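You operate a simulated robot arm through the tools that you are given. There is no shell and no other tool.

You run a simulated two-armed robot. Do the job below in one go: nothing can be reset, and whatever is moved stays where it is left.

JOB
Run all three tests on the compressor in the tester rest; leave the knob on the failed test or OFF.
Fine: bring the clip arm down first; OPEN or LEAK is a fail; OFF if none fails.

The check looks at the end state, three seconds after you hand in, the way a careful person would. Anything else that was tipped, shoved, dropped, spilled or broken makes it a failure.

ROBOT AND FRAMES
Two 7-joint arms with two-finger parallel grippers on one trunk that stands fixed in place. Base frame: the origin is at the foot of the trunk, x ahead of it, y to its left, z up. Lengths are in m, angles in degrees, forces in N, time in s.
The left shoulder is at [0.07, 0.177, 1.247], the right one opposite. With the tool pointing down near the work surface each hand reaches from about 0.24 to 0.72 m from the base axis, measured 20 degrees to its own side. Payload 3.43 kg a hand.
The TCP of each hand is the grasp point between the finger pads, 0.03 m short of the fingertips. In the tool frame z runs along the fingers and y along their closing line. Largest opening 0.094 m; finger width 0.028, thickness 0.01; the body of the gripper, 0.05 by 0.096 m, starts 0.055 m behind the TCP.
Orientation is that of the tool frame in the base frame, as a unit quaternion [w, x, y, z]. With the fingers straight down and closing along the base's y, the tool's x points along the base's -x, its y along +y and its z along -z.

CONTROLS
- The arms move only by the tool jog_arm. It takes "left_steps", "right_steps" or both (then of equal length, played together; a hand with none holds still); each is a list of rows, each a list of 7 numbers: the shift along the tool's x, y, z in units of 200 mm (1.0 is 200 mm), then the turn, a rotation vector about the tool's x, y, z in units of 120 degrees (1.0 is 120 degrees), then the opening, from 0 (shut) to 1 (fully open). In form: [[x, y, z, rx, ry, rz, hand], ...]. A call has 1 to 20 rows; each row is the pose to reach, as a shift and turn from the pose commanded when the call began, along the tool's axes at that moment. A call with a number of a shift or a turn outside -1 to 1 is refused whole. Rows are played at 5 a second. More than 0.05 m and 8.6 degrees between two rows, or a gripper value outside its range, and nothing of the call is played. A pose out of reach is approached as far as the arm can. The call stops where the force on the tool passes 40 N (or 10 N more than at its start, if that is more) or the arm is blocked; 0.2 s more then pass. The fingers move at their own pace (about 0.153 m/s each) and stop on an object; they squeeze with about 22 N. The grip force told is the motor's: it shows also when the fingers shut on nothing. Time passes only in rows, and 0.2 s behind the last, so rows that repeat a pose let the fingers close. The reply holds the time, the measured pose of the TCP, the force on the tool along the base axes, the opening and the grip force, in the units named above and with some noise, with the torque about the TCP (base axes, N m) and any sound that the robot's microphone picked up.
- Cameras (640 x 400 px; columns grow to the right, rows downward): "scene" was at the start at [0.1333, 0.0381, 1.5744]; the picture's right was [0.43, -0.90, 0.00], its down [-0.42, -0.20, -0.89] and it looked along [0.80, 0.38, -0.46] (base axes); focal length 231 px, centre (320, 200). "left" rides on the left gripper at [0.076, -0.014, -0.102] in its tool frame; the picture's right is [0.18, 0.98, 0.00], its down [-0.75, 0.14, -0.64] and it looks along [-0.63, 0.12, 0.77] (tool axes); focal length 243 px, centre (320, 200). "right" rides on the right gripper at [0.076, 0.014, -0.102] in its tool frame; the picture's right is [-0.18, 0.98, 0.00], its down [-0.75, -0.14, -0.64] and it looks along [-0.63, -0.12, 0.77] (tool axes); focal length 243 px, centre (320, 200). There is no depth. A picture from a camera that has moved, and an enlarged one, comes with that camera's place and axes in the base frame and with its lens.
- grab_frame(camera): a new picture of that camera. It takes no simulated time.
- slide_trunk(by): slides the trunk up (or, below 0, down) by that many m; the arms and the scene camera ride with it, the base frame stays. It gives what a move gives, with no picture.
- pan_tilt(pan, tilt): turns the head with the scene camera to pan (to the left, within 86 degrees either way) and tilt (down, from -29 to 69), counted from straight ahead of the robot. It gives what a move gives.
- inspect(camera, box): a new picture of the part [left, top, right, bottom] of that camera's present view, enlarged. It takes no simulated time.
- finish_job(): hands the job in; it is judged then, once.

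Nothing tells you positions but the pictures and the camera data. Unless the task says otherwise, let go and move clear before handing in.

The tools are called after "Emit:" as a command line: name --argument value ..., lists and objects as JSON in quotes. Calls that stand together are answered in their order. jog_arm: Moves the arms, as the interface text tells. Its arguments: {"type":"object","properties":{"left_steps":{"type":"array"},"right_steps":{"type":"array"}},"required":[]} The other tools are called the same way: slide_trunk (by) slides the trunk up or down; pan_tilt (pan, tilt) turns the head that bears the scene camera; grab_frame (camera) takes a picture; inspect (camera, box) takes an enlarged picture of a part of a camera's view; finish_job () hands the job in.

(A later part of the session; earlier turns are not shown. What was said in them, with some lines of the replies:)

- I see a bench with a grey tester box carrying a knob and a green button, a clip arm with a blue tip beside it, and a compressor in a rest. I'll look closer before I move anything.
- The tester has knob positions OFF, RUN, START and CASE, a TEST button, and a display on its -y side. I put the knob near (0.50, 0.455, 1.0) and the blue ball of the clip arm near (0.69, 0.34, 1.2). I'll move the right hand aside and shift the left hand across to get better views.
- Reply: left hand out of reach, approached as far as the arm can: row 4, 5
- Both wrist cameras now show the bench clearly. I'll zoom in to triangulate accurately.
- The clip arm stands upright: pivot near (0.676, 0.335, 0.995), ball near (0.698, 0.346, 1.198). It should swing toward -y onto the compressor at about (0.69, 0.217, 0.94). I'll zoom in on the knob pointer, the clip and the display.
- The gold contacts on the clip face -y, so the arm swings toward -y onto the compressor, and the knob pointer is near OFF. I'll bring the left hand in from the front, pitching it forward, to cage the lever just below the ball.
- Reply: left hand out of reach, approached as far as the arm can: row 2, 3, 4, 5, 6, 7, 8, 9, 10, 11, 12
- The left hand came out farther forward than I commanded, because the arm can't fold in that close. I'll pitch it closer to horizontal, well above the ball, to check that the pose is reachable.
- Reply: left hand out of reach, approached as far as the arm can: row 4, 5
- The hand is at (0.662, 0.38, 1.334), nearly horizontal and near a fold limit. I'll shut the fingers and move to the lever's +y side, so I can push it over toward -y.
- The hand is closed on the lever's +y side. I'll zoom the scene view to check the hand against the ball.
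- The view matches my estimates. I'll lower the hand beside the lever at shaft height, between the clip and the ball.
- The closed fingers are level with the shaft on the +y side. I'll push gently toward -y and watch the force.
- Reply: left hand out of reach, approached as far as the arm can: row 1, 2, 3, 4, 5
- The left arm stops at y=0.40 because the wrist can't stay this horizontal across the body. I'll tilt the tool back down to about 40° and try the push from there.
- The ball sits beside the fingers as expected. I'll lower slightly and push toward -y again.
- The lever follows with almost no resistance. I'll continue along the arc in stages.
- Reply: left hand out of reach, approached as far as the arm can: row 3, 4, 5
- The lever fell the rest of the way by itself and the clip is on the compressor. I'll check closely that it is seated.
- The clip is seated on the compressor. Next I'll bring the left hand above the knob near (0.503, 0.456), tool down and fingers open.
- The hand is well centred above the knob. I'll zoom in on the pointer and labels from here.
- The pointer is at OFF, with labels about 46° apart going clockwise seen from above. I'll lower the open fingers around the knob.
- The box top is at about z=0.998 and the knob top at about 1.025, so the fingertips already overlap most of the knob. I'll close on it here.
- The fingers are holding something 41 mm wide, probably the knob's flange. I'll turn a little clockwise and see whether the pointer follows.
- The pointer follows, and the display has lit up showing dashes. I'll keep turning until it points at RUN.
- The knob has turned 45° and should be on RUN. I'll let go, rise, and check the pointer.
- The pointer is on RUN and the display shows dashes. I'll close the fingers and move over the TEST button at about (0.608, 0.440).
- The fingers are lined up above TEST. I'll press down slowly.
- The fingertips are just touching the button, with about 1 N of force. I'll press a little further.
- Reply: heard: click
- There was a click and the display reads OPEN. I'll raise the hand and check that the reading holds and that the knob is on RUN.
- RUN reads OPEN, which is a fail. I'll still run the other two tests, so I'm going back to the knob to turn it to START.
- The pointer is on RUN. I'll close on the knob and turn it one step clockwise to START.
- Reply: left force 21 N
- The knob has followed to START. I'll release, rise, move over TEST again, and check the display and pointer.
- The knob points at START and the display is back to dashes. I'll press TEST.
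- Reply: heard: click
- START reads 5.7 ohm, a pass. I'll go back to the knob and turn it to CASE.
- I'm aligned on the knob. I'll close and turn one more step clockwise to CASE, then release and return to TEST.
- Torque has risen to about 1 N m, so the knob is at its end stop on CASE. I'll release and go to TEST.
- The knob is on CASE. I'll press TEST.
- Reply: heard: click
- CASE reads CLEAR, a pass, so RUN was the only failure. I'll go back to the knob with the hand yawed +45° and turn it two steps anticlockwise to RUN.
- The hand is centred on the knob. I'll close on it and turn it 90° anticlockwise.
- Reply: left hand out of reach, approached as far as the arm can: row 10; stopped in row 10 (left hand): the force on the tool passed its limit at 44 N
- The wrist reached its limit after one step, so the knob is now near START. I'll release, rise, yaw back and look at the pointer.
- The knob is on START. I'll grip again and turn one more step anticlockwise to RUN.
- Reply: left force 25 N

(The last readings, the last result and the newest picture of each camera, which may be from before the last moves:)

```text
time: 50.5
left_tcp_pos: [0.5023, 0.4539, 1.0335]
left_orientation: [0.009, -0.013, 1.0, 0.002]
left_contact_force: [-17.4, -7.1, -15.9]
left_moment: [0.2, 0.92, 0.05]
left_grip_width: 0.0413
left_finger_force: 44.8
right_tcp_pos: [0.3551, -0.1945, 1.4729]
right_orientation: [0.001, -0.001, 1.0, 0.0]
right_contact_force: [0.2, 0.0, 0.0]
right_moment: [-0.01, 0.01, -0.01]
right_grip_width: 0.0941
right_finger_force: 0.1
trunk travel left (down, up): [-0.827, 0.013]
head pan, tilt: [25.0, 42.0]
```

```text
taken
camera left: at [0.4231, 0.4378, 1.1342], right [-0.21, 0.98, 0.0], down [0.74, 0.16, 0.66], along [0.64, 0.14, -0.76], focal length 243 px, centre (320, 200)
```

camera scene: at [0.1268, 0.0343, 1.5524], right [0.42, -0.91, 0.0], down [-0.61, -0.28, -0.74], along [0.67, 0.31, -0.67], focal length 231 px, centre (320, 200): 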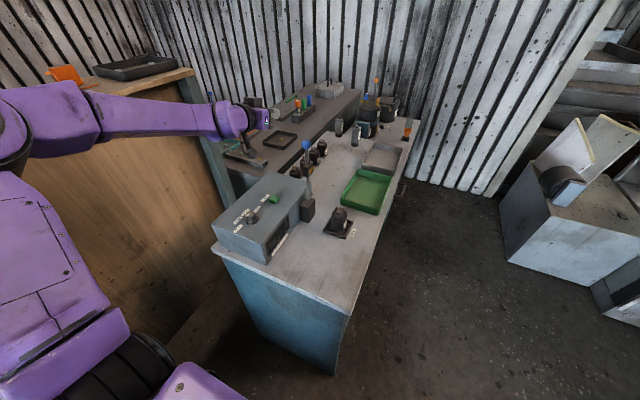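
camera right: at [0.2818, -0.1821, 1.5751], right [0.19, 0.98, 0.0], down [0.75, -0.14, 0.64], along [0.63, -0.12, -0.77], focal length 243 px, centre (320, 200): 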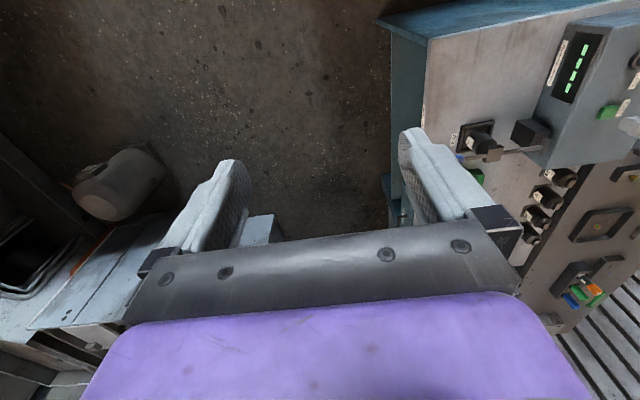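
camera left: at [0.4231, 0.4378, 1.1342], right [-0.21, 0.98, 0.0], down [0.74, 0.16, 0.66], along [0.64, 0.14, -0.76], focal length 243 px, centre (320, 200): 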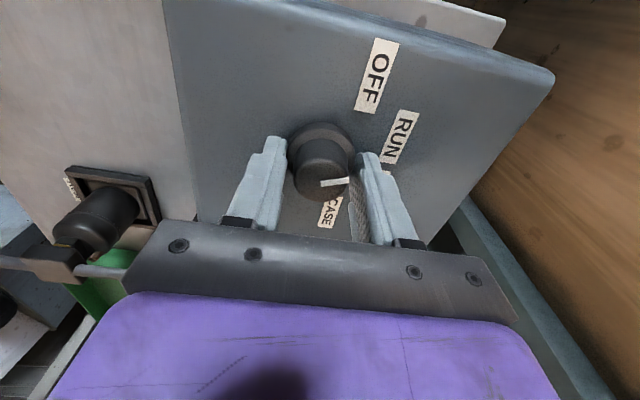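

The pointer looks to be at RUN. I'll release, rise and verify.

Emit:
jog_arm --left_steps '[[0, 0, 0, 0, 0, 0, 0.4], [0, 0, 0, 0, 0, 0, 0.75], [0, 0, -0.1, 0, 0, 0, 0.75], [0, 0, -0.3, 0, 0, 0, 0.75], [0, 0, -0.5, 0, 0, 0, 0.75], [0, 0, -0.75, 0, 0, 0, 0.75]]'

Emit:
inspect --camera "left" --box '[270, 0, 400, 180]'

Emit:
inspect --camera "scene" --box '[230, 190, 310, 250]'

Emit:
grab_frame --camera "scene"

```text
time: 51.9
left_tcp_pos: [0.5014, 0.4543, 1.1854]
left_orientation: [0.009, -0.011, 1.0, 0.001]
left_contact_force: [0.8, 0.7, 0.6]
left_moment: [-0.01, 0.01, 0.02]
left_grip_width: 0.0701
left_finger_force: 0.0
right_tcp_pos: [0.3566, -0.1958, 1.4721]
right_orientation: [0.001, 0.001, 1.0, 0.001]
right_contact_force: [0.3, -0.5, 0.0]
right_moment: [0.01, -0.01, 0.01]
right_grip_width: 0.094
right_finger_force: 0.1
trunk travel left (down, up): [-0.827, 0.013]
head pan, tilt: [25.0, 42.0]
```

```text
2.22 times, centred on (335, 90) of left
camera zoom: at [0.4226, 0.4374, 1.2867], right [-0.2, 0.98, 0.0], down [0.74, 0.15, 0.66], along [0.64, 0.13, -0.76], focal length 539 px, centre (287, 444)
```

zoom: 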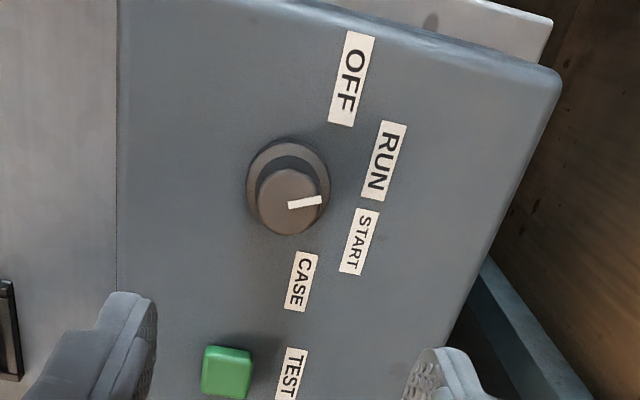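

```text
6.67 times, centred on (270, 220) of scene
camera zoom: at [0.1255, 0.0329, 1.5525], right [0.42, -0.91, 0.0], down [-0.61, -0.28, -0.74], along [0.67, 0.31, -0.67], focal length 1540 px, centre (653, 67)
```

zoom: 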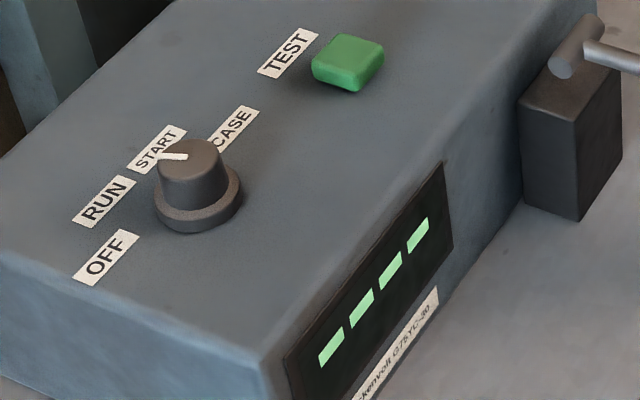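

```text
taken
camera scene: at [0.1255, 0.0329, 1.5525], right [0.42, -0.91, 0.0], down [-0.61, -0.28, -0.74], along [0.67, 0.31, -0.67], focal length 231 px, centre (320, 200)
```

scene: 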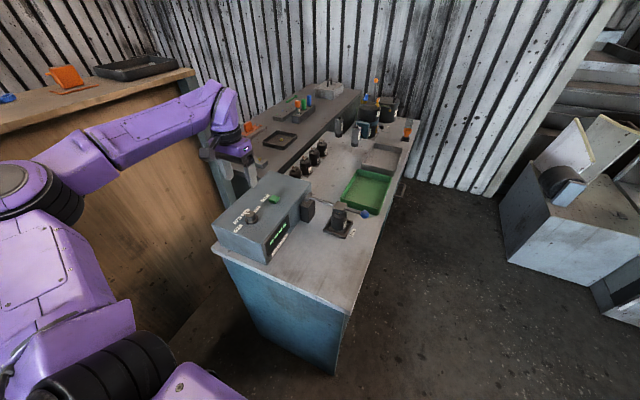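

The pointer is in exactly the same place as during the RUN test, and the clip is still down. I'll raise the left hand clear and take a last look before handing in.

Emit:
jog_arm --left_steps '[[0, 0, -0.2, 0, 0, 0, 0.75], [0, 0, -0.4, 0, 0, 0, 0.75], [0, 0, -0.6, 0, 0, 0, 0.75], [0, 0, -0.7, 0, 0, 0, 0.75]]'

Emit:
inspect --camera "scene" --box '[200, 130, 400, 270]'

```text
time: 52.9
left_tcp_pos: [0.4985, 0.4534, 1.3247]
left_orientation: [0.008, -0.012, 1.0, 0.002]
left_contact_force: [-0.2, -0.8, 0.5]
left_moment: [-0.01, -0.03, 0.0]
left_grip_width: 0.0707
left_finger_force: 0.1
right_tcp_pos: [0.3557, -0.1956, 1.4725]
right_orientation: [0.001, 0.001, 1.0, 0.0]
right_contact_force: [-1.0, -0.7, 0.6]
right_moment: [0.0, -0.03, -0.02]
right_grip_width: 0.094
right_finger_force: 0.1
trunk travel left (down, up): [-0.827, 0.013]
head pan, tilt: [25.0, 42.0]
```

```text
2.86 times, centred on (300, 200) of scene
camera zoom: at [0.1266, 0.0337, 1.5525], right [0.42, -0.91, 0.0], down [-0.61, -0.28, -0.74], along [0.67, 0.31, -0.67], focal length 660 px, centre (377, 200)
```

zoom: 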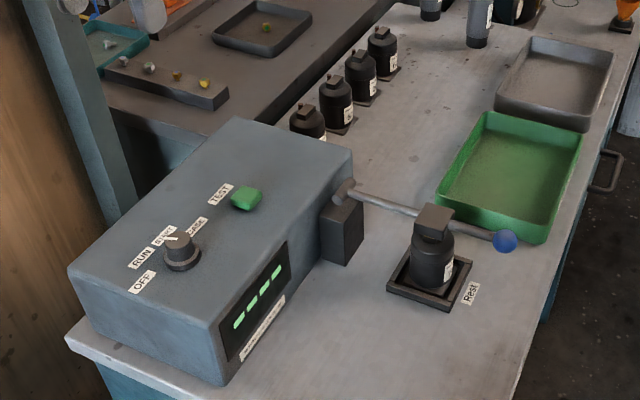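

All three tests are done: RUN read OPEN (fail), START 5.7 ohm, and CASE CLEAR. The knob is on RUN, the clip is down, both hands are clear and nothing else has moved, so I'm handing in.

Emit:
finish_job

```text
The job is handed in.
```

I ran all three tests on the compressor and handed the job in with the knob on RUN, the only test that failed.

| Test | Reading | Result |
|---|---|---|
| RUN | OPEN | Fail |
| START | 5.7 ohm | Pass |
| CASE | CLEAR | Pass |

- **Clip arm:** I brought it down first. It fell the last part of the way by itself once pushed past upright, and it stayed seated on the compressor through all three tests.
- **Display:** it shows dashes now, because I turned the knob back to RUN without pressing TEST again.
- **Knob turn:** on the way back to RUN, the left wrist reached its limit and the force passed 40 N for a moment. I let go, took a new grip and finished the turn; the pointer ended where it was during the RUN test.
- **Bench:** nothing else looked moved in the last picture, and both hands were clear.
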